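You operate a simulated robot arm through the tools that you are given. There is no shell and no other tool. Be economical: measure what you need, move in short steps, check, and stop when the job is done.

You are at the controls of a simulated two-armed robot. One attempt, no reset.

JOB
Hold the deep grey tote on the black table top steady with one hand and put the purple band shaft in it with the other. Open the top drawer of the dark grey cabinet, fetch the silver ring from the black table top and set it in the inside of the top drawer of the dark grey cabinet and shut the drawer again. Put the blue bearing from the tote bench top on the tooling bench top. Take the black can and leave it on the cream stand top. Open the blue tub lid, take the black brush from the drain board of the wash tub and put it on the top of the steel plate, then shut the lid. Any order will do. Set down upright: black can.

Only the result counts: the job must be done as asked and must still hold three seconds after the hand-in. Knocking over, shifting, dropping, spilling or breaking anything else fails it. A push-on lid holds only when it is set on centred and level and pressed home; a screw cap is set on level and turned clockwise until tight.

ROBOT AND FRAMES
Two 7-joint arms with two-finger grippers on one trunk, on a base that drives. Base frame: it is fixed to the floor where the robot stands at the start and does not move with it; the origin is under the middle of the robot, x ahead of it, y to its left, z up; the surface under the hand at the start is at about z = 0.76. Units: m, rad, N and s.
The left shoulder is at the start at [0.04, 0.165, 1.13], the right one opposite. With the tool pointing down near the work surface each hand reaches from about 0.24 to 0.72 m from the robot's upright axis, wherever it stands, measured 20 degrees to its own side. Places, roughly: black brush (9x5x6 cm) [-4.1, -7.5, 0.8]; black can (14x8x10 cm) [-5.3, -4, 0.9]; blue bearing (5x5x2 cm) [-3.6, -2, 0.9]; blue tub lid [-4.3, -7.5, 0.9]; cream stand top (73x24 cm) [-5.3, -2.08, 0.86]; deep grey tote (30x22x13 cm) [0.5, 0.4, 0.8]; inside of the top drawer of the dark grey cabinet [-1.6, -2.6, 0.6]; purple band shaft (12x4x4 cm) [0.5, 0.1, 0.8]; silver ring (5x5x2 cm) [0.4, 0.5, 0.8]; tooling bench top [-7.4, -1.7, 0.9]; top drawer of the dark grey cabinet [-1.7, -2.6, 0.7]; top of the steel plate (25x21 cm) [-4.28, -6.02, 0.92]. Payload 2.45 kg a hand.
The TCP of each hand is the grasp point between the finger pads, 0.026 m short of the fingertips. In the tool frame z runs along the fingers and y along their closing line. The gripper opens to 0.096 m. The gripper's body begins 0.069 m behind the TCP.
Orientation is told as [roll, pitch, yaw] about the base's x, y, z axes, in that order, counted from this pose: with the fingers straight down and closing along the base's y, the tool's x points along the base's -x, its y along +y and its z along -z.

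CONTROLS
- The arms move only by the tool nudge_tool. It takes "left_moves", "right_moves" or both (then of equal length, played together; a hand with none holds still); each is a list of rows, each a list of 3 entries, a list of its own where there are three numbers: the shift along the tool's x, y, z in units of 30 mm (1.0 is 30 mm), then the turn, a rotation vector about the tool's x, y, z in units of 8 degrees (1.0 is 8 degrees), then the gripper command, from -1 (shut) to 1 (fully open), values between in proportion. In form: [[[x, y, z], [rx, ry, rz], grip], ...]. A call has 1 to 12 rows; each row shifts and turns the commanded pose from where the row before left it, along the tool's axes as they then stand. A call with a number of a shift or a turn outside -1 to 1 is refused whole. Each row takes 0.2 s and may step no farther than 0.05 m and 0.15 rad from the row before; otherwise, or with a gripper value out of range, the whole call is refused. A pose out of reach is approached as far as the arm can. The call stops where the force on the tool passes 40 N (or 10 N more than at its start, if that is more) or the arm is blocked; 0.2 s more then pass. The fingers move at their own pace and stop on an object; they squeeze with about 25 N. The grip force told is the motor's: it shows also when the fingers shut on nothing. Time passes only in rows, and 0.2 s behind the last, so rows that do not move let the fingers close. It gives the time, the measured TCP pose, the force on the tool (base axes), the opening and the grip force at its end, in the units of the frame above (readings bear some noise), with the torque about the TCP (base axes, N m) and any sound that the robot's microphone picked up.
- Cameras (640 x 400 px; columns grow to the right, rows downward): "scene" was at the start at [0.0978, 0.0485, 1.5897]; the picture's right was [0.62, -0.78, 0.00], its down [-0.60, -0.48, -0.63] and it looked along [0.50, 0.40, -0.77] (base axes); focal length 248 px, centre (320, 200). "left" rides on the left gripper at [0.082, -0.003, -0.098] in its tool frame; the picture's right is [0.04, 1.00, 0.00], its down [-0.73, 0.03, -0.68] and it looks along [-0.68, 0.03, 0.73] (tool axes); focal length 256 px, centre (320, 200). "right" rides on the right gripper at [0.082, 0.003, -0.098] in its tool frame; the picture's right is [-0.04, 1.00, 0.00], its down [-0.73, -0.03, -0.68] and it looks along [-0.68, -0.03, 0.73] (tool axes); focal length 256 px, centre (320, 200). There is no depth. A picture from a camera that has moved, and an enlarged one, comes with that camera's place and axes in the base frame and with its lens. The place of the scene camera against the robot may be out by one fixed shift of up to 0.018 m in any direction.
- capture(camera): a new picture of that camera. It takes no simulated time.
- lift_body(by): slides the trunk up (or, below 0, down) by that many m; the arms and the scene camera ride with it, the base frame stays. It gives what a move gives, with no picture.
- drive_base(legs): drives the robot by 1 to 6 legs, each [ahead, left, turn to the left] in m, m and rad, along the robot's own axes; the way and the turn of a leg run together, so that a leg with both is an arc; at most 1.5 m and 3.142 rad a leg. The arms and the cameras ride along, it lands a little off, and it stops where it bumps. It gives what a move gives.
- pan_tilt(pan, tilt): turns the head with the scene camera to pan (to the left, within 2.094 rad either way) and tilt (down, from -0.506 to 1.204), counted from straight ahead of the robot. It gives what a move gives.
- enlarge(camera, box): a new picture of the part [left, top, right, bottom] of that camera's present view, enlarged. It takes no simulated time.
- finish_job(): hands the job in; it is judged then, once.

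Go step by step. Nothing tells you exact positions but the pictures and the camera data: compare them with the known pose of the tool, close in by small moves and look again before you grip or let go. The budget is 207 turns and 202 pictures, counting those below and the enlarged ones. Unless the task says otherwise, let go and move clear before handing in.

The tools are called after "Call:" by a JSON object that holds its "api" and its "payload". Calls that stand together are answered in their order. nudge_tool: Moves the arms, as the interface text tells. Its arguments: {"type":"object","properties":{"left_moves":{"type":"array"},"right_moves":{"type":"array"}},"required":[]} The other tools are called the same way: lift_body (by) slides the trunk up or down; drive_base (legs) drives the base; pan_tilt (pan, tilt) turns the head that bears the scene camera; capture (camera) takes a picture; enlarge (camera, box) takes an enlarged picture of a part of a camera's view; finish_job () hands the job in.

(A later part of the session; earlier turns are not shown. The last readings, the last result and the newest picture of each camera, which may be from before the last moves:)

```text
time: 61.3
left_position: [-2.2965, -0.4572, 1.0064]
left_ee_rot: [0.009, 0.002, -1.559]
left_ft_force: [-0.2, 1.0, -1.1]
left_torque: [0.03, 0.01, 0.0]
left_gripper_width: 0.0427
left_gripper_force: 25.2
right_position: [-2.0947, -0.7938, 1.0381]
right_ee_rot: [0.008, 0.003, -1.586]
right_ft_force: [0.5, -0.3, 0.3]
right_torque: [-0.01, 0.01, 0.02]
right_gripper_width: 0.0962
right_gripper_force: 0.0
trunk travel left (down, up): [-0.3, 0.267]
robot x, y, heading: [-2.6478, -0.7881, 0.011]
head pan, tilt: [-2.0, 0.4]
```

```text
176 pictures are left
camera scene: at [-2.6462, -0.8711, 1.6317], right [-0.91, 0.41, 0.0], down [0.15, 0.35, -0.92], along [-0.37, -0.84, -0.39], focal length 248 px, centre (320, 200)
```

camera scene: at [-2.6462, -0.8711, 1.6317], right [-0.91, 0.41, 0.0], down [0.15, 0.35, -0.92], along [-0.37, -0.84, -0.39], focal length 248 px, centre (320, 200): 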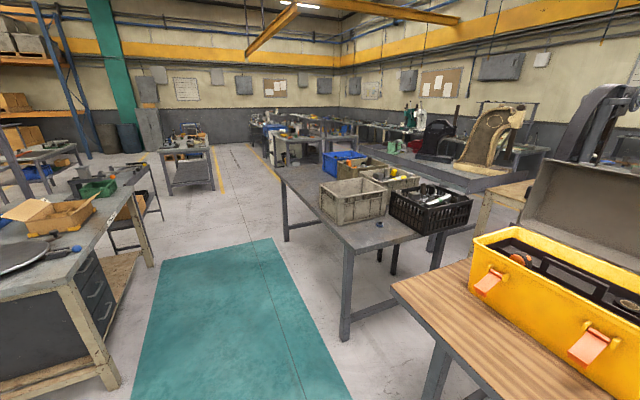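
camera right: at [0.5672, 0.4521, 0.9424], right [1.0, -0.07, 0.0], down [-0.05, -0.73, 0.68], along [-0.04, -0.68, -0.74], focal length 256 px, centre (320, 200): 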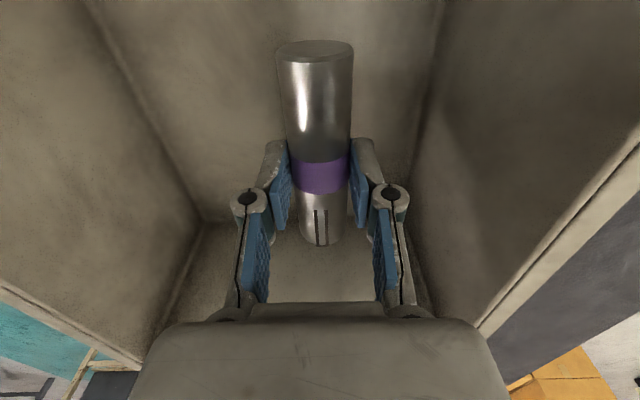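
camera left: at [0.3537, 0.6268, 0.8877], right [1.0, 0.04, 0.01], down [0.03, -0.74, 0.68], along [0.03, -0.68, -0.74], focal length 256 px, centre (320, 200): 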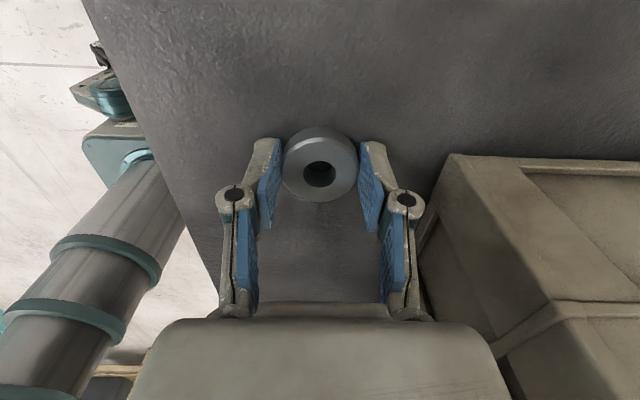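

The drawers with handles face −x, onto the aisle; the bench edge is at x≈−1.93. I'll drive down the aisle to in front of the cabinet, keeping off to x≈−2.7.

Call:
{"api": "drive_base", "payload": {"legs": [[-0.06, -0.9, -0.011], [0, -0.9, 0]]}}

Call:
{"api": "pan_tilt", "payload": {"pan": 0, "tilt": 0.8}}

Call:
{"api": "capture", "payload": {"camera": "scene"}}

```text
time: 70.3
left_position: [-2.3554, -2.2309, 1.0031]
left_ee_rot: [0.009, -0.007, -1.573]
left_ft_force: [-0.4, 0.2, -1.8]
left_torque: [0.01, 0.02, 0.03]
left_gripper_width: 0.0425
left_gripper_force: 25.0
right_position: [-2.1588, -2.5706, 1.0383]
right_ee_rot: [0.005, -0.006, -1.599]
right_ft_force: [-0.7, 0.9, 0.1]
right_torque: [-0.08, -0.04, 0.04]
right_gripper_width: 0.096
right_gripper_force: 0.1
trunk travel left (down, up): [-0.3, 0.267]
robot x, y, heading: [-2.7103, -2.5661, -0.0]
head pan, tilt: [-2.0, 0.4]
```

```text
time: 72.2
left_position: [-2.358, -2.2273, 1.0052]
left_ee_rot: [0.011, -0.011, -1.572]
left_ft_force: [0.4, 0.6, -1.3]
left_torque: [0.0, 0.0, -0.01]
left_gripper_width: 0.0426
left_gripper_force: 25.0
right_position: [-2.1616, -2.5654, 1.0405]
right_ee_rot: [0.009, -0.007, -1.599]
right_ft_force: [-0.9, 0.0, -0.5]
right_torque: [-0.02, -0.02, 0.01]
right_gripper_width: 0.0957
right_gripper_force: 0.0
trunk travel left (down, up): [-0.3, 0.267]
robot x, y, heading: [-2.7111, -2.5579, 0.002]
head pan, tilt: [0.0, 0.799]
```

```text
175 pictures are left
camera scene: at [-2.5915, -2.5487, 1.5958], right [0.0, -1.0, 0.01], down [-0.72, -0.01, -0.69], along [0.69, -0.01, -0.72], focal length 248 px, centre (320, 200)
```

scene: 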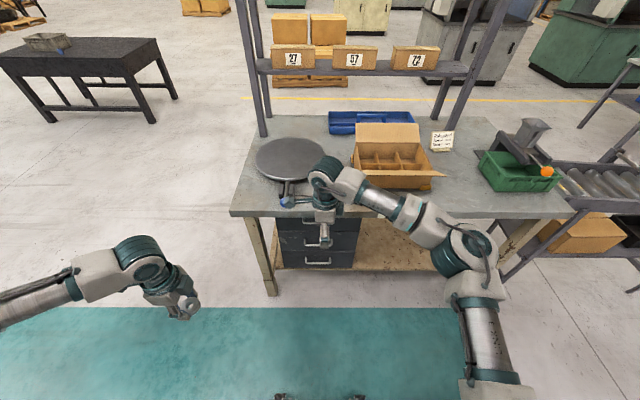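

The cabinet with its bar-pull drawers is straight ahead, partly hidden by the right hand. I'll look closer.

Call:
{"api": "enlarge", "payload": {"camera": "scene", "box": [240, 180, 400, 290]}}

Call:
{"api": "capture", "payload": {"camera": "right"}}

```text
3.64 times, centred on (320, 235) of scene
camera zoom: at [-2.5915, -2.5487, 1.5958], right [0.0, -1.0, 0.01], down [-0.72, -0.01, -0.69], along [0.69, -0.01, -0.72], focal length 900 px, centre (320, 73)
```

zoom: 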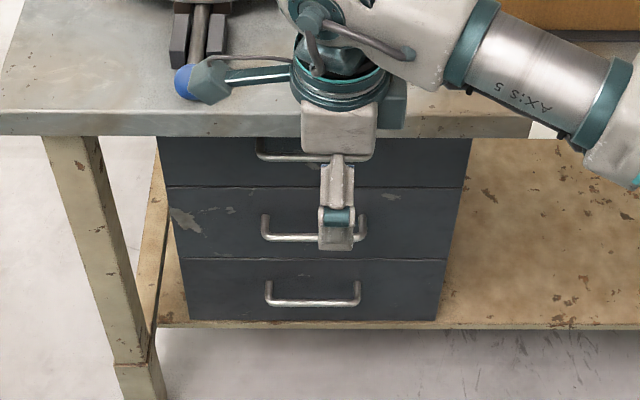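

```text
173 pictures are left
camera right: at [-2.1577, -2.4834, 1.1388], right [1.0, -0.07, 0.01], down [-0.06, -0.73, 0.68], along [-0.04, -0.68, -0.73], focal length 256 px, centre (320, 200)
```

right: 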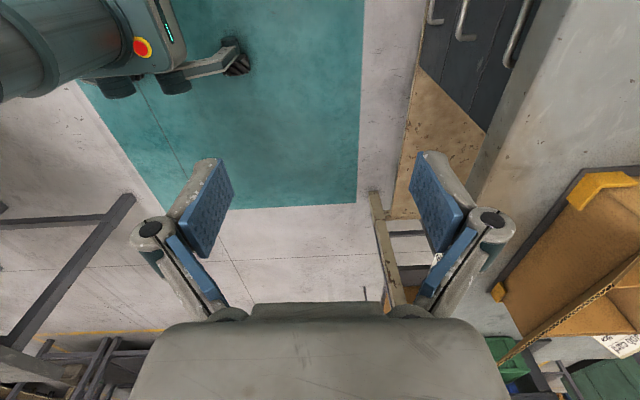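

The top handle is a horizontal bar at about x −1.86, y −2.63…−2.48, z 0.68, under a bench overhang to x −1.93, so I need a horizontal approach with fingers closing vertically. Turning the right hand forward, then lowering the trunk.

Call:
{"api": "nudge_tool", "payload": {"right_moves": [[[0, -0.5, 0], [-1, 0, 0], 1], [[0, -0.5, 0], [-1, 0, 0], 1], [[0, 0, 0], [-1, 0, 0], 1], [[0, 0, 0], [-1, 0, 0], 1], [[0, 0, 0], [-1, 0, 0], 1], [[0, 0, 0], [-1, 0, 0], 1], [[0, 0, 0], [-1, 0, 0], 1], [[0, 0, 0], [-1, 0, 0], 1], [[0, 0, 0], [-1, 0, 0], 1], [[0, 0, 0], [-1, 0, 0], 1], [[0, 0, 0], [-1, 0, 0], 1], [[0, 0, 0], [-0.25, 0, 0], 1]]}}

Call:
{"api": "lift_body", "payload": {"by": -0.25}}

Call:
{"api": "capture", "payload": {"camera": "scene"}}

Call:
{"api": "capture", "payload": {"camera": "right"}}

```text
time: 74.8
left_position: [-2.3597, -2.2298, 1.0049]
left_ee_rot: [0.01, -0.007, -1.57]
left_ft_force: [0.0, -0.6, -2.2]
left_torque: [-0.02, -0.02, 0.01]
left_gripper_width: 0.0428
left_gripper_force: 24.8
right_position: [-2.1911, -2.568, 1.0358]
right_ee_rot: [1.583, -0.006, -1.597]
right_ft_force: [-0.9, -0.3, -0.1]
right_torque: [-0.02, 0.01, -0.03]
right_gripper_width: 0.096
right_gripper_force: 0.1
trunk travel left (down, up): [-0.3, 0.267]
robot x, y, heading: [-2.7128, -2.5669, -0.006]
head pan, tilt: [0.0, 0.799]
```

```text
time: 77.4
left_position: [-2.3592, -2.2376, 0.7574]
left_ee_rot: [0.015, -0.001, -1.571]
left_ft_force: [-1.4, -0.2, -1.1]
left_torque: [-0.01, 0.01, -0.02]
left_gripper_width: 0.0427
left_gripper_force: 25.0
right_position: [-2.1933, -2.5755, 0.7886]
right_ee_rot: [1.583, 0.0, -1.599]
right_ft_force: [0.3, -0.4, 0.0]
right_torque: [-0.04, 0.02, -0.01]
right_gripper_width: 0.0964
right_gripper_force: 0.1
trunk travel left (down, up): [-0.05, 0.517]
robot x, y, heading: [-2.7133, -2.5661, 0.002]
head pan, tilt: [0.0, 0.799]
```

```text
172 pictures are left
camera scene: at [-2.3488, -2.5643, 1.3071], right [0.0, -1.0, 0.0], down [-0.72, 0.0, -0.69], along [0.69, 0.0, -0.72], focal length 248 px, centre (320, 200)
```

scene: 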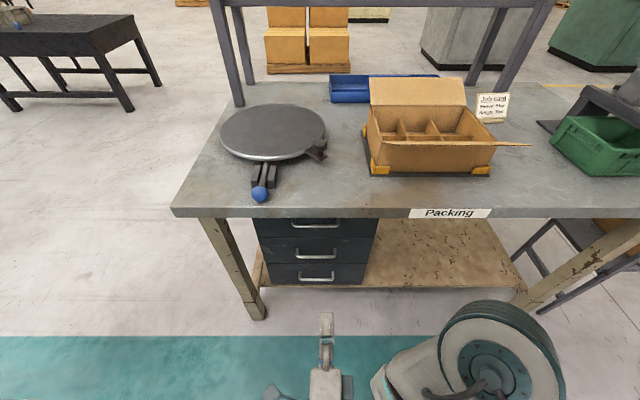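

```text
171 pictures are left
camera right: at [-2.2887, -2.4904, 0.7916], right [-0.01, -0.04, 1.0], down [-0.7, -0.71, -0.04], along [0.71, -0.7, -0.02], focal length 256 px, centre (320, 200)
```

right: 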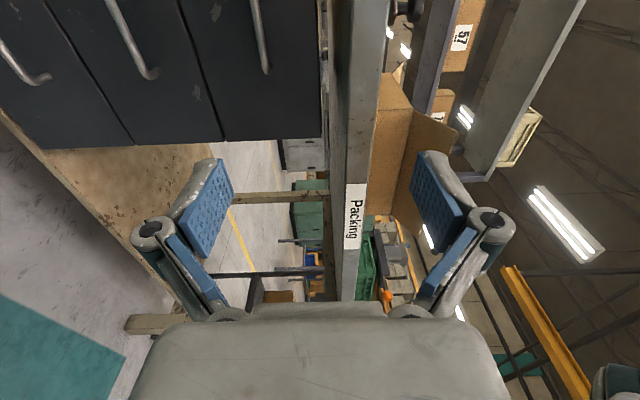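

Triangulated: handle bar at x≈−1.876, z≈0.707, y −2.62…−2.48. I'll drive ahead 0.12 m for reach, then move the right hand to just short of it.

Call:
{"api": "drive_base", "payload": {"legs": [[0.12, 0, 0]]}}

Call:
{"api": "nudge_tool", "payload": {"right_moves": [[[0.2, -0.6, 0.2], [0, 0, 0], 1], [[0.2, -0.6, 0.5], [0, 0, 0], 1], [[0.2, -0.6, 0.5], [0, 0, 0], 1], [[0.1, -0.6, 0.6], [0, 0, 0], 1], [[0, -0.3, 0.6], [0, 0, 0], 1]]}}

Call:
{"api": "capture", "payload": {"camera": "right"}}

Call:
{"api": "capture", "payload": {"camera": "scene"}}

```text
time: 78.7
left_position: [-2.2379, -2.2379, 0.7567]
left_ee_rot: [0.01, 0.0, -1.572]
left_ft_force: [-0.1, -0.1, -1.0]
left_torque: [-0.01, 0.01, 0.0]
left_gripper_width: 0.0428
left_gripper_force: 25.2
right_position: [-2.0715, -2.5757, 0.7859]
right_ee_rot: [1.579, 0.002, -1.598]
right_ft_force: [0.1, -0.5, -1.0]
right_torque: [0.0, -0.06, 0.02]
right_gripper_width: 0.096
right_gripper_force: 0.1
trunk travel left (down, up): [-0.05, 0.517]
robot x, y, heading: [-2.59, -2.5665, -0.006]
head pan, tilt: [0.0, 0.799]
```

```text
time: 79.8
left_position: [-2.2419, -2.24, 0.7602]
left_ee_rot: [0.015, 0.002, -1.572]
left_ft_force: [0.2, -0.4, -2.4]
left_torque: [0.07, -0.01, 0.03]
left_gripper_width: 0.0428
left_gripper_force: 25.3
right_position: [-2.0011, -2.5577, 0.7101]
right_ee_rot: [1.586, 0.003, -1.6]
right_ft_force: [-0.1, -0.7, 0.5]
right_torque: [0.02, -0.02, 0.04]
right_gripper_width: 0.0957
right_gripper_force: 0.1
trunk travel left (down, up): [-0.05, 0.517]
robot x, y, heading: [-2.5916, -2.5628, -0.004]
head pan, tilt: [0.0, 0.799]
```

```text
170 pictures are left
camera right: at [-2.097, -2.474, 0.7125], right [-0.02, -0.04, 1.0], down [-0.7, -0.71, -0.04], along [0.72, -0.7, -0.02], focal length 256 px, centre (320, 200)
```

right: 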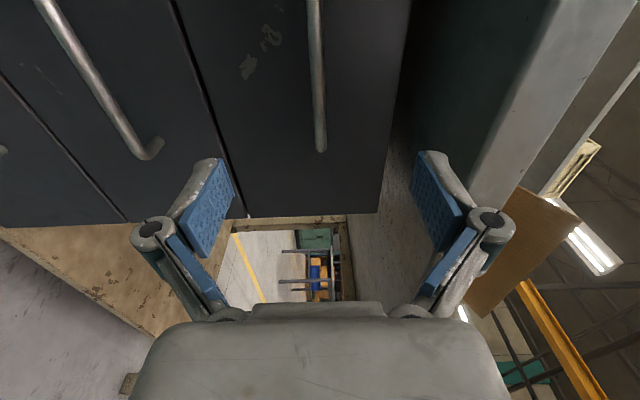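

```text
169 pictures are left
camera scene: at [-2.2273, -2.566, 1.3065], right [0.0, -1.0, 0.0], down [-0.72, 0.0, -0.69], along [0.69, 0.0, -0.72], focal length 248 px, centre (320, 200)
```

scene: 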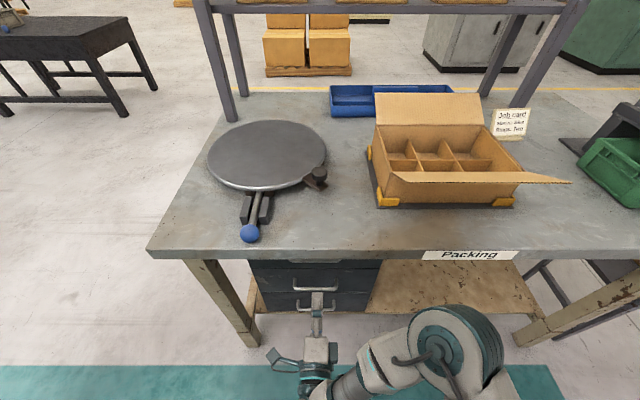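

The bar is centred between the fingers at z≈0.710, x≈−1.874. Moving forward and gripping it.

Call:
{"api": "nudge_tool", "payload": {"right_moves": [[[0, 0, 0.8], [0, 0, 0], 1], [[0, 0, 0.8], [0, 0, 0], 1], [[0, 0, 0.8], [0, 0, 0], 1], [[0, 0, 0.8], [0, 0, 0], 1], [[0, 0, 0.6], [0, 0, 0], 1], [[0, 0, 0], [0, 0, 0], -1], [[0, 0, 0], [0, 0, 0], -1], [[0, 0, 0], [0, 0, 0], -1], [[0, 0, 0], [0, 0, 0], -1]]}}

Call:
{"api": "capture", "payload": {"camera": "right"}}

```text
time: 81.8
left_position: [-2.2419, -2.239, 0.7584]
left_ee_rot: [0.015, 0.003, -1.571]
left_ft_force: [-0.7, -1.0, -1.8]
left_torque: [0.01, 0.02, 0.0]
left_gripper_width: 0.0428
left_gripper_force: 25.4
right_position: [-1.8878, -2.5605, 0.7101]
right_ee_rot: [1.585, 0.001, -1.6]
right_ft_force: [-1.9, -0.8, -1.5]
right_torque: [-0.15, 0.03, 0.17]
right_gripper_width: 0.0112
right_gripper_force: 38.1
trunk travel left (down, up): [-0.05, 0.517]
robot x, y, heading: [-2.5886, -2.5615, -0.005]
head pan, tilt: [0.0, 0.799]
```

```text
168 pictures are left
camera right: at [-1.9837, -2.4764, 0.7133], right [-0.02, -0.04, 1.0], down [-0.7, -0.71, -0.04], along [0.72, -0.7, -0.02], focal length 256 px, centre (320, 200)
```

right: 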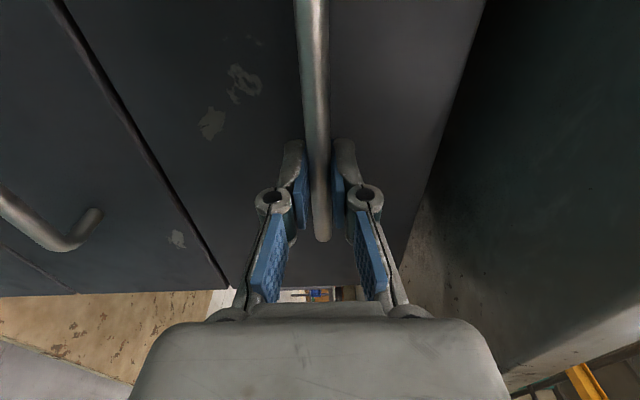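

The handle is firmly held. Pulling the drawer straight out.

Call:
{"api": "nudge_tool", "payload": {"right_moves": [[[-0.03, 0, -0.7], [0, 0, 0], -1], [[-0.03, 0, -0.8], [0, 0, 0], -1], [[-0.03, 0, -0.9], [0, 0, 0], -1], [[-0.03, 0, -0.9], [0, 0, 0], -1], [[-0.03, 0, -0.9], [0, 0, 0], -1], [[-0.03, 0, -0.9], [0, 0, 0], -1], [[-0.03, 0, -0.9], [0, 0, 0], -1], [[-0.03, 0, -0.9], [0, 0, 0], -1]]}}

Call:
{"api": "capture", "payload": {"camera": "scene"}}

```text
time: 83.7
left_position: [-2.2424, -2.2391, 0.759]
left_ee_rot: [0.017, 0.0, -1.571]
left_ft_force: [-0.5, 0.2, -1.5]
left_torque: [0.02, 0.01, -0.03]
left_gripper_width: 0.0427
left_gripper_force: 25.3
right_position: [-2.0948, -2.5619, 0.7094]
right_ee_rot: [1.586, 0.002, -1.596]
right_ft_force: [-1.0, 6.1, 5.7]
right_torque: [-0.33, 0.01, -0.03]
right_gripper_width: 0.0108
right_gripper_force: 38.2
trunk travel left (down, up): [-0.05, 0.517]
robot x, y, heading: [-2.59, -2.5669, -0.005]
head pan, tilt: [0.0, 0.799]
```

```text
167 pictures are left
camera scene: at [-2.2296, -2.5631, 1.3072], right [0.0, -1.0, 0.0], down [-0.72, 0.0, -0.69], along [0.69, -0.01, -0.72], focal length 248 px, centre (320, 200)
```

scene: 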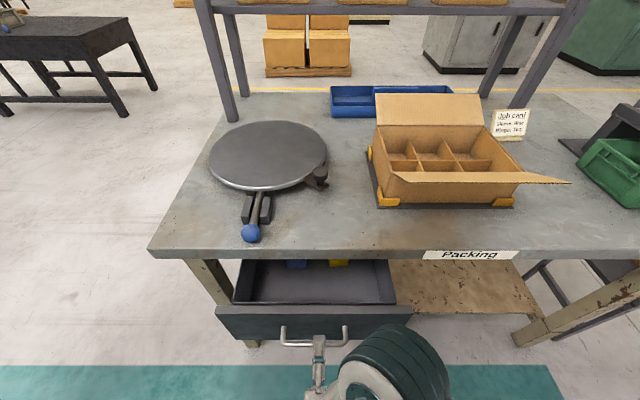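

The drawer is open about 0.2 m. I'll pull it a bit further to give the left hand room in front of the bench edge.

Call:
{"api": "nudge_tool", "payload": {"right_moves": [[[-0.03, 0, -0.7], [0, 0, 0], -1], [[-0.03, 0, -0.7], [0, 0, 0], -1], [[-0.03, 0, -0.6], [0, 0, 0], -1], [[-0.03, 0, -0.5], [0, 0, 0], -1], [[0, 0, 0], [0, 0, 0], -1]]}}

Call:
{"api": "capture", "payload": {"camera": "scene"}}

Call:
{"api": "capture", "payload": {"camera": "left"}}

```text
time: 84.2
left_position: [-2.2466, -2.2387, 0.7602]
left_ee_rot: [0.018, 0.004, -1.568]
left_ft_force: [0.2, -1.0, -0.6]
left_torque: [0.05, -0.05, -0.04]
left_gripper_width: 0.0428
left_gripper_force: 24.6
right_position: [-2.1088, -2.5606, 0.71]
right_ee_rot: [1.548, 0.007, -1.583]
right_ft_force: [-1.7, 20.6, -42.4]
right_torque: [-0.24, 0.51, -0.59]
right_gripper_width: 0.0114
right_gripper_force: 38.7
right hand out of reach, approached as far as the arm can: row 1, 2
trunk travel left (down, up): [-0.05, 0.517]
robot x, y, heading: [-2.592, -2.563, -0.004]
head pan, tilt: [0.0, 0.799]
stopped in row 2 (right hand): the force on the tool passed its limit at 48 N (the readings are from after the stop); the commanded pose is now the measured one
```

```text
166 pictures are left
camera scene: at [-2.2236, -2.5577, 1.3043], right [0.0, -1.0, 0.01], down [-0.72, 0.0, -0.69], along [0.69, -0.01, -0.72], focal length 248 px, centre (320, 200)
```

scene: 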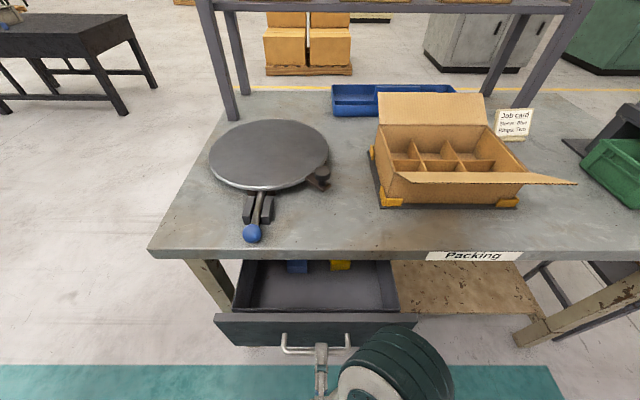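

```text
165 pictures are left
camera left: at [-2.2513, -2.1588, 0.8572], right [1.0, 0.04, 0.02], down [0.02, -0.74, 0.68], along [0.04, -0.68, -0.74], focal length 256 px, centre (320, 200)
```

left: 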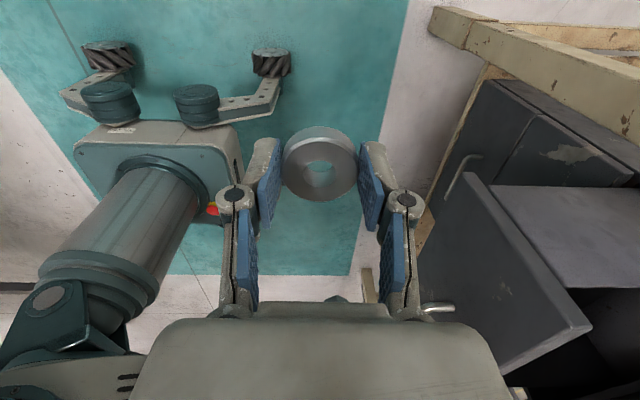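

That was the arm's own near limit, not the drawer's. I'll let the base pull: drive back 0.07 m with the handle held.

Call:
{"api": "drive_base", "payload": {"legs": [[-0.07, 0, 0]]}}

Call:
{"api": "capture", "payload": {"camera": "scene"}}

```text
time: 85.1
left_position: [-2.2898, -2.2442, 0.7722]
left_ee_rot: [0.039, 0.007, -1.548]
left_ft_force: [-0.3, -0.4, -1.9]
left_torque: [0.03, -0.02, 0.01]
left_gripper_width: 0.0425
left_gripper_force: 25.6
right_position: [-2.1596, -2.5655, 0.7095]
right_ee_rot: [1.525, 0.018, -1.569]
right_ft_force: [-1.6, 21.9, -52.6]
right_torque: [-0.68, 0.7, 0.94]
right_gripper_width: 0.0116
right_gripper_force: 37.9
trunk travel left (down, up): [-0.05, 0.517]
robot x, y, heading: [-2.6281, -2.5617, 0.0]
head pan, tilt: [0.0, 0.799]
stopped in leg 1: the force on the tool passed its limit at 61 N (the readings are from after the stop); the commanded pose is now the measured one
```

```text
164 pictures are left
camera scene: at [-2.2625, -2.5554, 1.305], right [0.0, -1.0, 0.01], down [-0.72, -0.01, -0.69], along [0.69, -0.01, -0.72], focal length 248 px, centre (320, 200)
```

scene: 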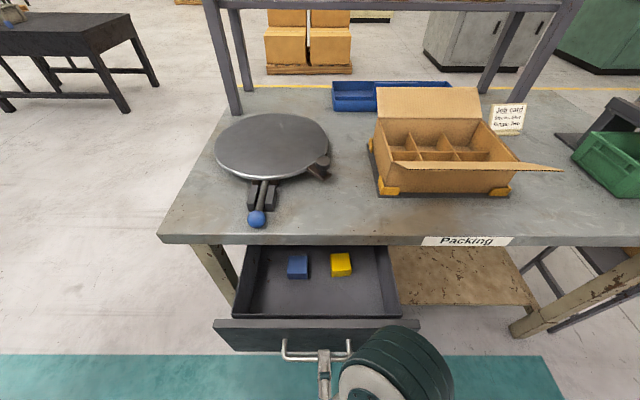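

The drawer is now about 0.27 m open, with loose blocks toward its back. Opening the right fingers around the bar to relieve strain.

Call:
{"api": "nudge_tool", "payload": {"right_moves": [[[0, 0, 0], [0, 0, 0], 0.5], [[0, 0, 0], [0, 0, 0], 0.5], [[0, 0, 0], [0, 0, 0], 0.5]]}}

Call:
{"api": "capture", "payload": {"camera": "right"}}

Call:
{"api": "capture", "payload": {"camera": "scene"}}

```text
time: 85.9
left_position: [-2.2919, -2.2441, 0.7719]
left_ee_rot: [0.04, 0.007, -1.553]
left_ft_force: [-0.2, -0.6, -1.4]
left_torque: [0.03, 0.0, 0.01]
left_gripper_width: 0.0426
left_gripper_force: 25.1
right_position: [-2.1573, -2.5671, 0.7178]
right_ee_rot: [1.55, 0.018, -1.58]
right_ft_force: [0.5, 0.4, -0.3]
right_torque: [-0.04, 0.01, 0.0]
right_gripper_width: 0.0719
right_gripper_force: 0.0
trunk travel left (down, up): [-0.05, 0.517]
robot x, y, heading: [-2.6306, -2.5641, -0.002]
head pan, tilt: [0.0, 0.799]
```

```text
163 pictures are left
camera right: at [-2.2549, -2.4843, 0.7256], right [0.02, -0.06, 1.0], down [-0.69, -0.73, -0.03], along [0.73, -0.68, -0.05], focal length 256 px, centre (320, 200)
```

right: 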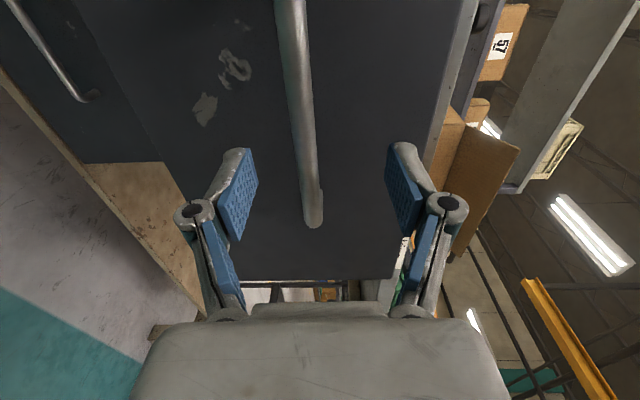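

```text
162 pictures are left
camera scene: at [-2.2674, -2.5586, 1.3069], right [0.0, -1.0, 0.01], down [-0.72, 0.0, -0.69], along [0.69, -0.01, -0.72], focal length 248 px, centre (320, 200)
```

scene: 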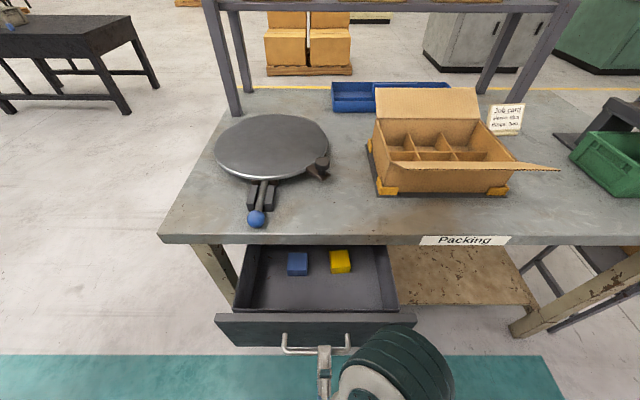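

I'll carry the ring over the open drawer gap: raise, then move toward about [−2.02, −2.52].

Call:
{"api": "nudge_tool", "payload": {"left_moves": [[[0, 0, -0.87], [0, -0.14, 0], -1], [[0, 0, -0.87], [0, -0.14, 0], -1], [[0, 0, -0.87], [0, 0, 0], -1], [[0, 0, -0.87], [0, 0, 0], -1], [[0, 0, -0.87], [0, 0, 0], -1], [[-0.9, 0.9, 0], [0, 0, 0], -1], [[-0.9, 0.9, 0], [0, 0, 0], -1], [[-0.9, 0.9, 0], [0, 0, 0], -1], [[-0.9, 0.9, 0], [0, 0, 0], -1], [[-0.9, 0.9, 0], [0, 0, 0], -1], [[-0.9, 0.9, 0], [0, 0, 0], -1]]}}

Call:
{"api": "capture", "payload": {"camera": "left"}}

Call:
{"api": "capture", "payload": {"camera": "scene"}}

```text
time: 88.3
left_position: [-2.1345, -2.4083, 0.9117]
left_ee_rot: [0.035, -0.024, -1.563]
left_ft_force: [0.4, 0.5, -1.5]
left_torque: [0.02, 0.01, 0.02]
left_gripper_width: 0.0427
left_gripper_force: 24.7
right_position: [-2.1566, -2.5705, 0.7157]
right_ee_rot: [1.546, 0.021, -1.579]
right_ft_force: [0.8, 0.2, -0.7]
right_torque: [-0.02, 0.01, 0.03]
right_gripper_width: 0.0722
right_gripper_force: 0.0
trunk travel left (down, up): [-0.05, 0.517]
robot x, y, heading: [-2.6272, -2.5651, -0.002]
head pan, tilt: [0.0, 0.799]
```

```text
161 pictures are left
camera left: at [-2.1423, -2.3255, 1.0067], right [1.0, 0.05, 0.03], down [0.01, -0.72, 0.7], along [0.06, -0.7, -0.72], focal length 256 px, centre (320, 200)
```

left: 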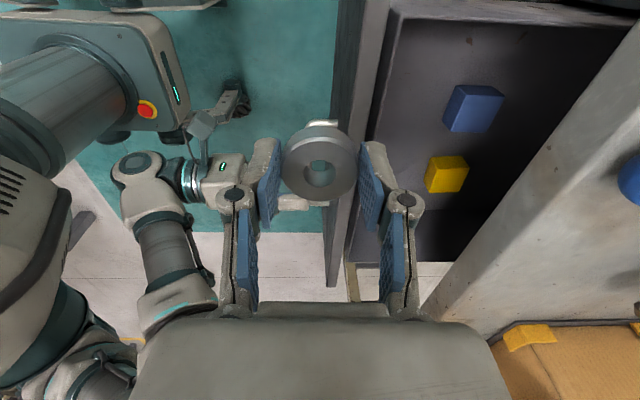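

```text
160 pictures are left
camera scene: at [-2.2641, -2.5667, 1.3058], right [0.0, -1.0, 0.0], down [-0.72, 0.0, -0.69], along [0.69, 0.0, -0.72], focal length 248 px, centre (320, 200)
```

scene: 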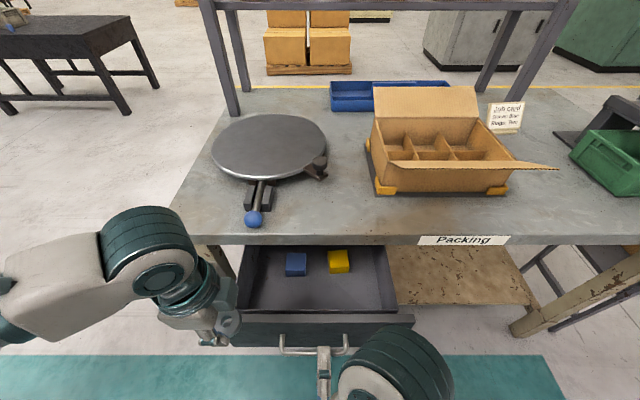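

The gap between the drawer front (x≈−2.065) and bench edge (≈−1.92) centres at x≈−1.99. Levelling the tool and moving over it.

Call:
{"api": "nudge_tool", "payload": {"left_moves": [[[-0.75, 0.9, 0], [0.13, 0.09, 0], -1], [[-0.75, 0.9, 0], [0.12, 0.08, 0], -1], [[-0.75, 0.9, 0], [0, 0, 0], -1], [[-0.75, 0.9, 0], [0, 0, 0], -1], [[-0.75, 0.9, 0], [0, 0, 0], -1], [[0, 0, 0], [0, 0, 0], -1]]}}

Call:
{"api": "capture", "payload": {"camera": "left"}}

Call:
{"api": "capture", "payload": {"camera": "scene"}}

```text
time: 89.7
left_position: [-2.0673, -2.4072, 0.9011]
left_ee_rot: [0.001, 0.0, -1.563]
left_ft_force: [-0.1, 0.2, -0.8]
left_torque: [0.01, 0.0, 0.01]
left_gripper_width: 0.0428
left_gripper_force: 24.9
left hand out of reach, approached as far as the arm can: row 2, 3, 4, 5
right_position: [-2.1589, -2.5696, 0.7177]
right_ee_rot: [1.548, 0.019, -1.579]
right_ft_force: [-0.4, -0.2, -0.6]
right_torque: [0.03, 0.0, -0.02]
right_gripper_width: 0.0721
right_gripper_force: 0.0
trunk travel left (down, up): [-0.05, 0.517]
robot x, y, heading: [-2.6307, -2.5625, 0.001]
head pan, tilt: [0.0, 0.799]
```

```text
159 pictures are left
camera left: at [-2.0714, -2.3256, 0.9976], right [1.0, 0.05, 0.0], down [0.03, -0.73, 0.68], along [0.03, -0.68, -0.73], focal length 256 px, centre (320, 200)
```

left: 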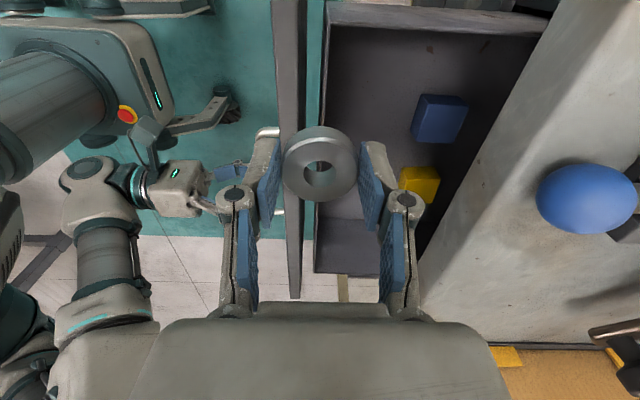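

```text
158 pictures are left
camera scene: at [-2.2653, -2.5651, 1.3063], right [0.0, -1.0, 0.0], down [-0.72, 0.0, -0.69], along [0.69, 0.0, -0.72], focal length 248 px, centre (320, 200)
```

scene: 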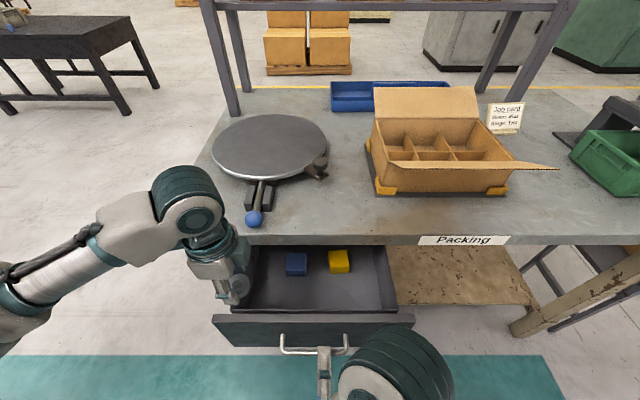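

This yaw limits the left arm here, as happened with the right. I'll turn the left hand to yaw +90 through yaw 0 and retry.

Call:
{"api": "nudge_tool", "payload": {"left_moves": [[[0, -0.4, -0.3], [0, 0, -1], -1], [[0, -0.4, -0.3], [0, 0, -1], -1], [[0, 0, 0], [0, 0, -1], -1], [[0, 0, 0], [0, 0, -1], -1], [[0, 0, 0], [0, 0, -1], -1], [[0, 0, 0], [0, 0, -1], -1], [[0, 0, 0], [0, 0, -1], -1], [[0, 0, 0], [0, 0, -1], -1], [[0, 0, 0], [0, 0, -1], -1], [[0, 0, 0], [0, 0, -1], -1], [[0, 0, 0], [0, 0, -1], -1], [[0, 0, 0], [0, 0, -1], -1]]}}

Call:
{"api": "nudge_tool", "payload": {"left_moves": [[[0, 0, 0], [0, 0, -1], -1], [[0, 0, 0], [0, 0, -1], -1], [[0, 0, 0], [0, 0, -1], -1], [[0, 0, 0], [0, 0, -1], -1], [[0, 0, 0], [0, 0, -1], -1], [[0, 0, 0], [0, 0, -1], -1], [[0, 0, 0], [0, 0, -1], -1], [[0, 0, 0], [0, 0, -1], -1], [[0, 0, 0], [0, 0, -1], -1], [[0, 0, 0], [0, 0, -1], -1], [[0, 0, 0], [0, 0, -0.4], -1]]}}

Call:
{"api": "capture", "payload": {"camera": "left"}}

```text
time: 92.3
left_position: [-2.0905, -2.4094, 0.9169]
left_ee_rot: [0.0, -0.002, 0.114]
left_ft_force: [0.3, -0.6, -2.0]
left_torque: [0.04, -0.02, -0.01]
left_gripper_width: 0.0428
left_gripper_force: 24.9
right_position: [-2.1572, -2.5694, 0.7167]
right_ee_rot: [1.549, 0.02, -1.58]
right_ft_force: [0.6, -0.3, -0.1]
right_torque: [-0.03, 0.02, 0.0]
right_gripper_width: 0.072
right_gripper_force: 0.0
trunk travel left (down, up): [-0.05, 0.517]
robot x, y, heading: [-2.6302, -2.563, -0.0]
head pan, tilt: [0.0, 0.799]
```

```text
time: 94.7
left_position: [-2.0897, -2.408, 0.9168]
left_ee_rot: [-0.001, 0.0, 1.567]
left_ft_force: [-0.5, -0.2, -1.4]
left_torque: [0.0, -0.02, -0.02]
left_gripper_width: 0.0427
left_gripper_force: 25.2
right_position: [-2.1569, -2.57, 0.7166]
right_ee_rot: [1.548, 0.019, -1.58]
right_ft_force: [1.1, -0.7, 0.4]
right_torque: [0.03, 0.01, 0.02]
right_gripper_width: 0.072
right_gripper_force: 0.0
trunk travel left (down, up): [-0.05, 0.517]
robot x, y, heading: [-2.6323, -2.5615, -0.006]
head pan, tilt: [0.0, 0.799]
```

```text
157 pictures are left
camera left: at [-2.0886, -2.4905, 1.0146], right [-1.0, -0.04, 0.0], down [-0.03, 0.73, 0.68], along [-0.02, 0.68, -0.73], focal length 256 px, centre (320, 200)
```

left: 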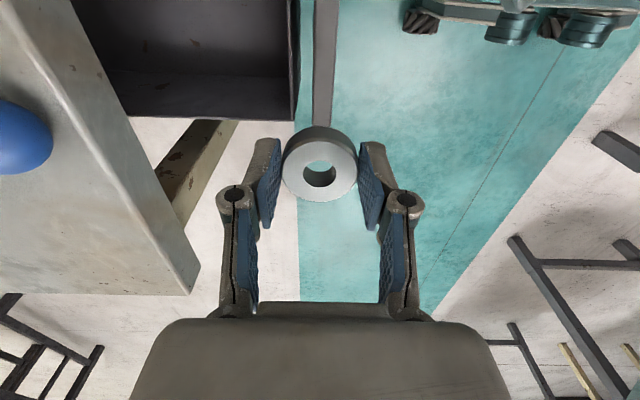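

Now at yaw +90 comfortably. Gap is x −2.08…−1.925, so I target x=−2.0, y=−2.52.

Call:
{"api": "nudge_tool", "payload": {"left_moves": [[[0.93, -0.75, 0], [0, 0, 0], -1], [[0.93, -0.75, 0], [0, 0, 0], -1], [[0.93, -0.75, 0], [0, 0, 0], -1], [[0.93, -0.75, 0], [0, 0, 0], -1], [[0, 0, 0], [0, 0, 0], -1]]}}

Call:
{"api": "capture", "payload": {"camera": "left"}}

Call:
{"api": "capture", "payload": {"camera": "scene"}}

```text
time: 95.9
left_position: [-2.0842, -2.4174, 0.9162]
left_ee_rot: [-0.001, 0.004, 1.565]
left_ft_force: [-0.3, 0.6, -1.3]
left_torque: [-0.01, 0.02, 0.02]
left_gripper_width: 0.0428
left_gripper_force: 25.7
left hand out of reach, approached as far as the arm can: row 1, 2, 3, 4
right_position: [-2.1576, -2.5693, 0.7174]
right_ee_rot: [1.548, 0.019, -1.58]
right_ft_force: [0.2, -0.5, -0.2]
right_torque: [-0.01, -0.01, 0.0]
right_gripper_width: 0.072
right_gripper_force: 0.1
trunk travel left (down, up): [-0.05, 0.517]
robot x, y, heading: [-2.6308, -2.5618, -0.003]
head pan, tilt: [0.0, 0.799]
```

```text
156 pictures are left
camera left: at [-2.0815, -2.5, 1.0145], right [-1.0, -0.03, 0.0], down [-0.03, 0.73, 0.68], along [-0.02, 0.68, -0.73], focal length 256 px, centre (320, 200)
```

left: 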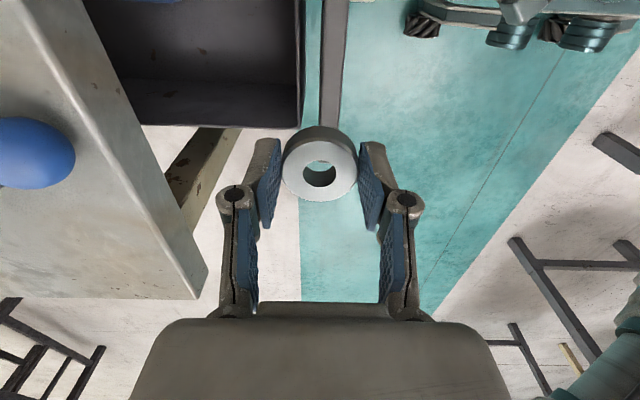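

```text
155 pictures are left
camera scene: at [-2.2652, -2.565, 1.3062], right [0.0, -1.0, 0.0], down [-0.72, 0.0, -0.69], along [0.69, 0.0, -0.72], focal length 248 px, centre (320, 200)
```

scene: 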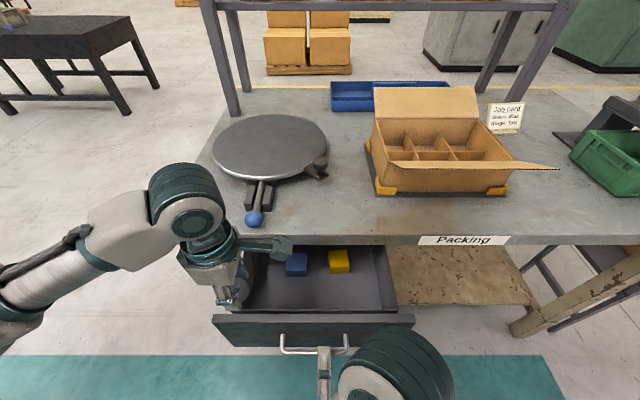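

Reach is limited because the trunk is low. I'll back the right fingers off the handle, raise the trunk, then drive in again with the left over the gap.

Call:
{"api": "nudge_tool", "payload": {"right_moves": [[[0, 0, 0], [0, 0, 0], 1], [[0, 0, 0], [0, 0, 0], 1]]}}

Call:
{"api": "drive_base", "payload": {"legs": [[-0.1, 0, 0]]}}

Call:
{"api": "lift_body", "payload": {"by": 0.22}}

Call:
{"api": "capture", "payload": {"camera": "scene"}}

```text
time: 96.5
left_position: [-2.0833, -2.4163, 0.916]
left_ee_rot: [0.0, 0.003, 1.563]
left_ft_force: [0.0, 0.1, -1.5]
left_torque: [-0.03, -0.03, 0.0]
left_gripper_width: 0.0428
left_gripper_force: 24.9
right_position: [-2.1579, -2.5696, 0.717]
right_ee_rot: [1.548, 0.019, -1.58]
right_ft_force: [0.8, 0.2, -0.2]
right_torque: [-0.02, 0.03, -0.01]
right_gripper_width: 0.0959
right_gripper_force: 0.0
trunk travel left (down, up): [-0.05, 0.517]
robot x, y, heading: [-2.629, -2.561, -0.001]
head pan, tilt: [0.0, 0.799]
```

```text
time: 97.6
left_position: [-2.1842, -2.4175, 0.9172]
left_ee_rot: [-0.003, 0.002, 1.566]
left_ft_force: [-0.5, -0.3, -1.2]
left_torque: [-0.04, 0.0, -0.01]
left_gripper_width: 0.0426
left_gripper_force: 24.8
right_position: [-2.2588, -2.5694, 0.7169]
right_ee_rot: [1.547, 0.019, -1.577]
right_ft_force: [0.6, -1.3, 0.3]
right_torque: [0.0, -0.01, -0.02]
right_gripper_width: 0.0958
right_gripper_force: 0.1
trunk travel left (down, up): [-0.05, 0.517]
robot x, y, heading: [-2.7313, -2.5636, -0.001]
head pan, tilt: [0.0, 0.799]
```

```text
time: 100.0
left_position: [-2.2883, -2.4163, 1.2804]
left_ee_rot: [-0.331, -0.001, 1.566]
left_ft_force: [0.0, -0.6, -1.6]
left_torque: [-0.02, 0.01, -0.01]
left_gripper_width: 0.0426
left_gripper_force: 25.4
right_position: [-2.2596, -2.5697, 0.9388]
right_ee_rot: [1.554, 0.019, -1.579]
right_ft_force: [1.1, 0.0, -0.1]
right_torque: [0.01, 0.0, 0.02]
right_gripper_width: 0.0959
right_gripper_force: 0.0
trunk travel left (down, up): [-0.27, 0.297]
robot x, y, heading: [-2.7281, -2.5604, 0.004]
head pan, tilt: [0.0, 0.799]
```

```text
154 pictures are left
camera scene: at [-2.5918, -2.5646, 1.5652], right [0.0, -1.0, 0.0], down [-0.72, 0.0, -0.69], along [0.69, 0.0, -0.72], focal length 248 px, centre (320, 200)
```

scene: 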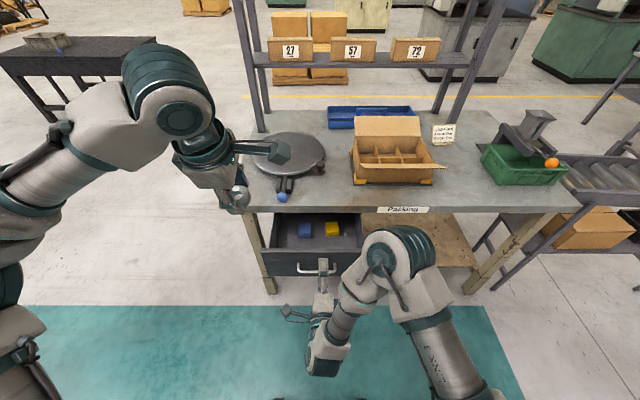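

The drawer stays open. The left hand tilted during the lift; I'll level it and lower it to z≈1.0.

Call:
{"api": "nudge_tool", "payload": {"left_moves": [[[0, 0, 0], [-0.8, 0, 0], -1], [[0, 0, 0], [-0.8, 0, 0], -1], [[0, 0, 0], [-0.77, 0, 0], -1], [[0, 0, 0.9], [0, 0, 0], -1], [[0, 0, 0.9], [0, 0, 0], -1], [[0, 0, 0.9], [0, 0, 0], -1], [[0, 0, 0.9], [0, 0, 0], -1], [[0, 0, 0.9], [0, 0, 0], -1], [[0, 0, 0.9], [0, 0, 0], -1], [[0, 0, 0.9], [0, 0, 0], -1], [[0, 0, 0.9], [0, 0, 0], -1]]}}

```text
time: 102.4
left_position: [-2.307, -2.3899, 1.0473]
left_ee_rot: [0.001, 0.0, 1.567]
left_ft_force: [0.1, -0.8, -1.6]
left_torque: [0.02, -0.02, 0.0]
left_gripper_width: 0.0427
left_gripper_force: 25.2
left hand out of reach, approached as far as the arm can: row 1, 2, 3
right_position: [-2.2607, -2.5693, 0.9386]
right_ee_rot: [1.554, 0.021, -1.578]
right_ft_force: [0.0, 0.0, 0.0]
right_torque: [0.03, -0.04, 0.01]
right_gripper_width: 0.0957
right_gripper_force: 0.0
trunk travel left (down, up): [-0.27, 0.297]
robot x, y, heading: [-2.7296, -2.5642, 0.001]
head pan, tilt: [0.0, 0.799]
```

Moving the right hand aside to −y, then driving ahead 0.16 m.

Call:
{"api": "nudge_tool", "payload": {"right_moves": [[[-0.9, 0, 0], [0, 0, 0], 0], [[-0.9, 0, 0], [0, 0, 0], 0], [[-0.9, 0, 0], [0, 0, 0], 0], [[-0.9, 0, 0], [0, 0, 0], 0], [[-0.9, 0, 0], [0, 0, 0], 0]]}}

Call:
{"api": "drive_base", "payload": {"legs": [[0.16, 0, 0]]}}

Call:
{"api": "nudge_tool", "payload": {"left_moves": [[[0.75, -0.85, 0.3], [0, 0, 0], -1], [[0.75, -0.85, 0.3], [0, 0, 0], -1], [[0.75, -0.85, 0.3], [0, 0, 0], -1], [[0.75, -0.85, 0.3], [0, 0, 0], -1], [[0.75, -0.85, 0.3], [0, 0, 0], -1], [[0, -0.65, 0.3], [0, 0, 0], -1]]}}

Call:
{"api": "capture", "payload": {"camera": "left"}}

Call:
{"api": "capture", "payload": {"camera": "scene"}}

```text
time: 103.6
left_position: [-2.3055, -2.3896, 1.0488]
left_ee_rot: [0.0, 0.0, 1.566]
left_ft_force: [0.1, 0.0, -1.4]
left_torque: [0.0, -0.01, -0.02]
left_gripper_width: 0.0428
left_gripper_force: 25.0
right_position: [-2.2763, -2.6576, 0.9606]
right_ee_rot: [1.551, 0.019, -1.581]
right_ft_force: [0.5, 0.0, 0.4]
right_torque: [0.0, 0.01, -0.01]
right_gripper_width: 0.048
right_gripper_force: 0.1
right hand out of reach, approached as far as the arm can: row 3, 4, 5
trunk travel left (down, up): [-0.27, 0.297]
robot x, y, heading: [-2.728, -2.5616, -0.003]
head pan, tilt: [0.0, 0.799]
```

```text
time: 105.0
left_position: [-2.148, -2.3897, 1.0507]
left_ee_rot: [-0.001, 0.003, 1.566]
left_ft_force: [0.4, 0.1, -1.0]
left_torque: [0.02, 0.0, 0.01]
left_gripper_width: 0.0425
left_gripper_force: 25.4
right_position: [-2.1144, -2.6593, 0.9613]
right_ee_rot: [1.552, 0.021, -1.58]
right_ft_force: [1.0, -0.3, -0.9]
right_torque: [0.02, 0.02, 0.01]
right_gripper_width: 0.048
right_gripper_force: 0.0
trunk travel left (down, up): [-0.27, 0.297]
robot x, y, heading: [-2.5692, -2.5662, -0.002]
head pan, tilt: [0.0, 0.799]
```

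```text
time: 106.4
left_position: [-2.0701, -2.437, 1.0163]
left_ee_rot: [-0.004, 0.004, 1.565]
left_ft_force: [0.5, 0.0, -1.8]
left_torque: [0.0, 0.03, 0.02]
left_gripper_width: 0.043
left_gripper_force: 24.7
left hand out of reach, approached as far as the arm can: row 3, 4, 5, 6
right_position: [-2.116, -2.6578, 0.9624]
right_ee_rot: [1.553, 0.02, -1.581]
right_ft_force: [0.9, 0.3, 0.9]
right_torque: [0.02, 0.0, -0.01]
right_gripper_width: 0.0481
right_gripper_force: 0.0
trunk travel left (down, up): [-0.27, 0.297]
robot x, y, heading: [-2.5684, -2.5624, 0.001]
head pan, tilt: [0.0, 0.799]
```

```text
153 pictures are left
camera left: at [-2.0677, -2.5191, 1.1152], right [-1.0, -0.04, 0.0], down [-0.03, 0.74, 0.68], along [-0.02, 0.68, -0.74], focal length 256 px, centre (320, 200)
```

left: 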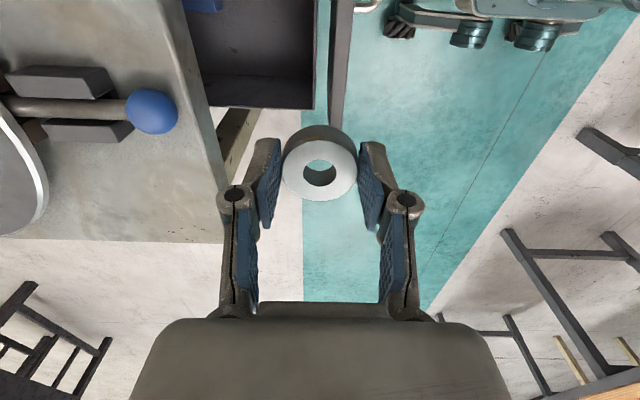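

```text
152 pictures are left
camera scene: at [-2.4301, -2.5655, 1.5652], right [0.0, -1.0, 0.0], down [-0.72, 0.0, -0.69], along [0.69, 0.0, -0.72], focal length 248 px, centre (320, 200)
```

scene: 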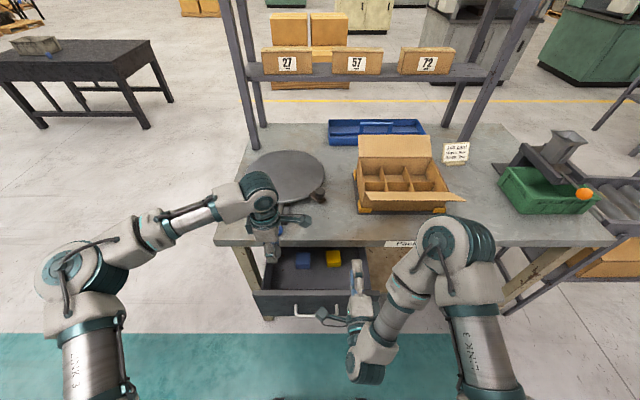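

Base moves can place the left hand directly. Driving ahead 0.07 m and right 0.065 m to centre it over the drawer gap.

Call:
{"api": "drive_base", "payload": {"legs": [[0.07, -0.065, 0]]}}

Call:
{"api": "nudge_tool", "payload": {"left_moves": [[[0, 0, 0.6], [0, 0, 0], -1], [[0, 0, 0.6], [0, 0, 0], -1], [[0, 0, 0.6], [0, 0, 0], -1], [[0, 0, 0.6], [0, 0, 0], -1], [[0, 0, 0.4], [0, 0, 0], -1]]}}

Call:
{"api": "capture", "payload": {"camera": "left"}}

Call:
{"api": "capture", "payload": {"camera": "scene"}}

```text
time: 107.5
left_position: [-1.9998, -2.4689, 1.0139]
left_ee_rot: [-0.004, 0.028, 1.572]
left_ft_force: [1.0, 1.5, -0.4]
left_torque: [-0.14, 0.11, 0.01]
left_gripper_width: 0.043
left_gripper_force: 24.8
right_position: [-2.0463, -2.6923, 0.9645]
right_ee_rot: [1.555, -0.003, -1.577]
right_ft_force: [-0.9, -0.4, -0.3]
right_torque: [0.03, -0.04, -0.01]
right_gripper_width: 0.048
right_gripper_force: 0.0
trunk travel left (down, up): [-0.27, 0.297]
robot x, y, heading: [-2.5009, -2.6216, -0.003]
head pan, tilt: [0.0, 0.799]
```

```text
time: 108.7
left_position: [-2.0015, -2.5058, 0.9363]
left_ee_rot: [-0.006, -0.005, 1.568]
left_ft_force: [-0.3, -0.7, -1.0]
left_torque: [0.06, -0.03, -0.02]
left_gripper_width: 0.0426
left_gripper_force: 25.3
right_position: [-2.0499, -2.7279, 0.9628]
right_ee_rot: [1.559, 0.032, -1.579]
right_ft_force: [-0.7, -0.6, -0.3]
right_torque: [0.0, 0.0, 0.03]
right_gripper_width: 0.0481
right_gripper_force: 0.1
trunk travel left (down, up): [-0.27, 0.297]
robot x, y, heading: [-2.4999, -2.6266, -0.004]
head pan, tilt: [0.0, 0.799]
```

```text
151 pictures are left
camera left: at [-2.0007, -2.5889, 1.0333], right [-1.0, -0.04, -0.01], down [-0.03, 0.73, 0.68], along [-0.02, 0.68, -0.73], focal length 256 px, centre (320, 200)
```

left: 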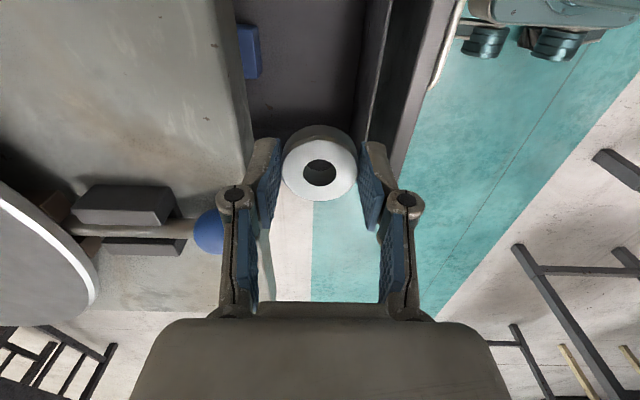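

```text
150 pictures are left
camera scene: at [-2.361, -2.6336, 1.5653], right [0.0, -1.0, 0.0], down [-0.72, 0.0, -0.69], along [0.69, 0.0, -0.72], focal length 248 px, centre (320, 200)
```

scene: 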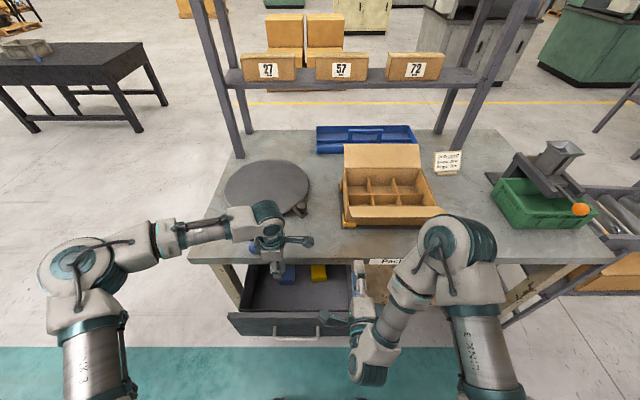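

The ring hangs over the middle of the gap with clearance on both sides. Descending toward the drawer floor.

Call:
{"api": "nudge_tool", "payload": {"left_moves": [[[0, 0, 0.9], [0, 0, 0], -1], [[0, 0, 0.9], [0, 0, 0], -1], [[0, 0, 0.9], [0, 0, 0], -1], [[0, 0, 0.9], [0, 0, 0], -1], [[0, 0, 0.9], [0, 0, 0], -1], [[0, 0, 0.9], [0, 0, 0], -1], [[0, 0, 0.8], [0, 0, 0], -1]]}}

Call:
{"api": "capture", "payload": {"camera": "left"}}

Call:
{"api": "capture", "payload": {"camera": "scene"}}

```text
time: 110.3
left_position: [-2.0317, -2.4405, 0.7797]
left_ee_rot: [-0.008, 0.008, 1.572]
left_ft_force: [0.0, -0.6, -1.0]
left_torque: [0.02, 0.01, -0.02]
left_gripper_width: 0.0424
left_gripper_force: 25.5
left hand out of reach, approached as far as the arm can: row 2, 3, 4, 5, 6, 7
right_position: [-2.0498, -2.7105, 0.9644]
right_ee_rot: [1.557, 0.018, -1.575]
right_ft_force: [-0.5, -1.4, 0.6]
right_torque: [0.0, -0.01, -0.01]
right_gripper_width: 0.0482
right_gripper_force: 0.1
trunk travel left (down, up): [-0.27, 0.297]
robot x, y, heading: [-2.5016, -2.6211, -0.003]
head pan, tilt: [0.0, 0.799]
```

```text
149 pictures are left
camera left: at [-2.0297, -2.5217, 0.8775], right [-1.0, -0.04, -0.01], down [-0.03, 0.74, 0.67], along [-0.02, 0.67, -0.74], focal length 256 px, centre (320, 200)
```

left: 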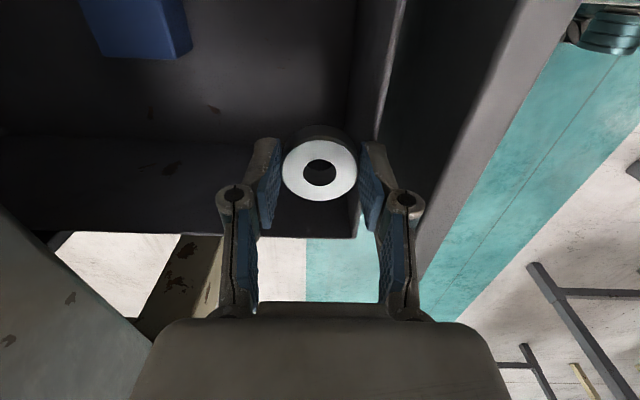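

```text
148 pictures are left
camera scene: at [-2.3615, -2.6087, 1.5652], right [0.0, -1.0, 0.01], down [-0.72, -0.01, -0.69], along [0.69, -0.01, -0.72], focal length 248 px, centre (320, 200)
```

scene: 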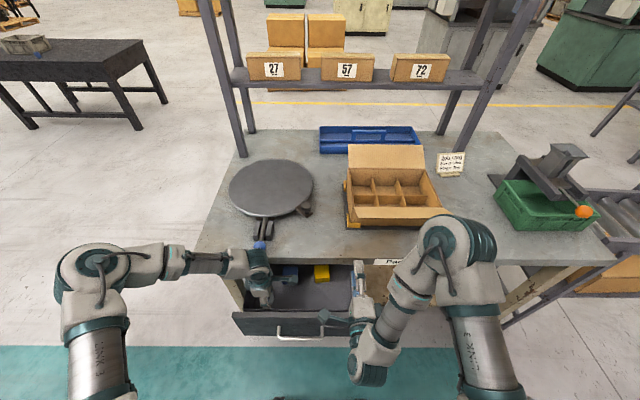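

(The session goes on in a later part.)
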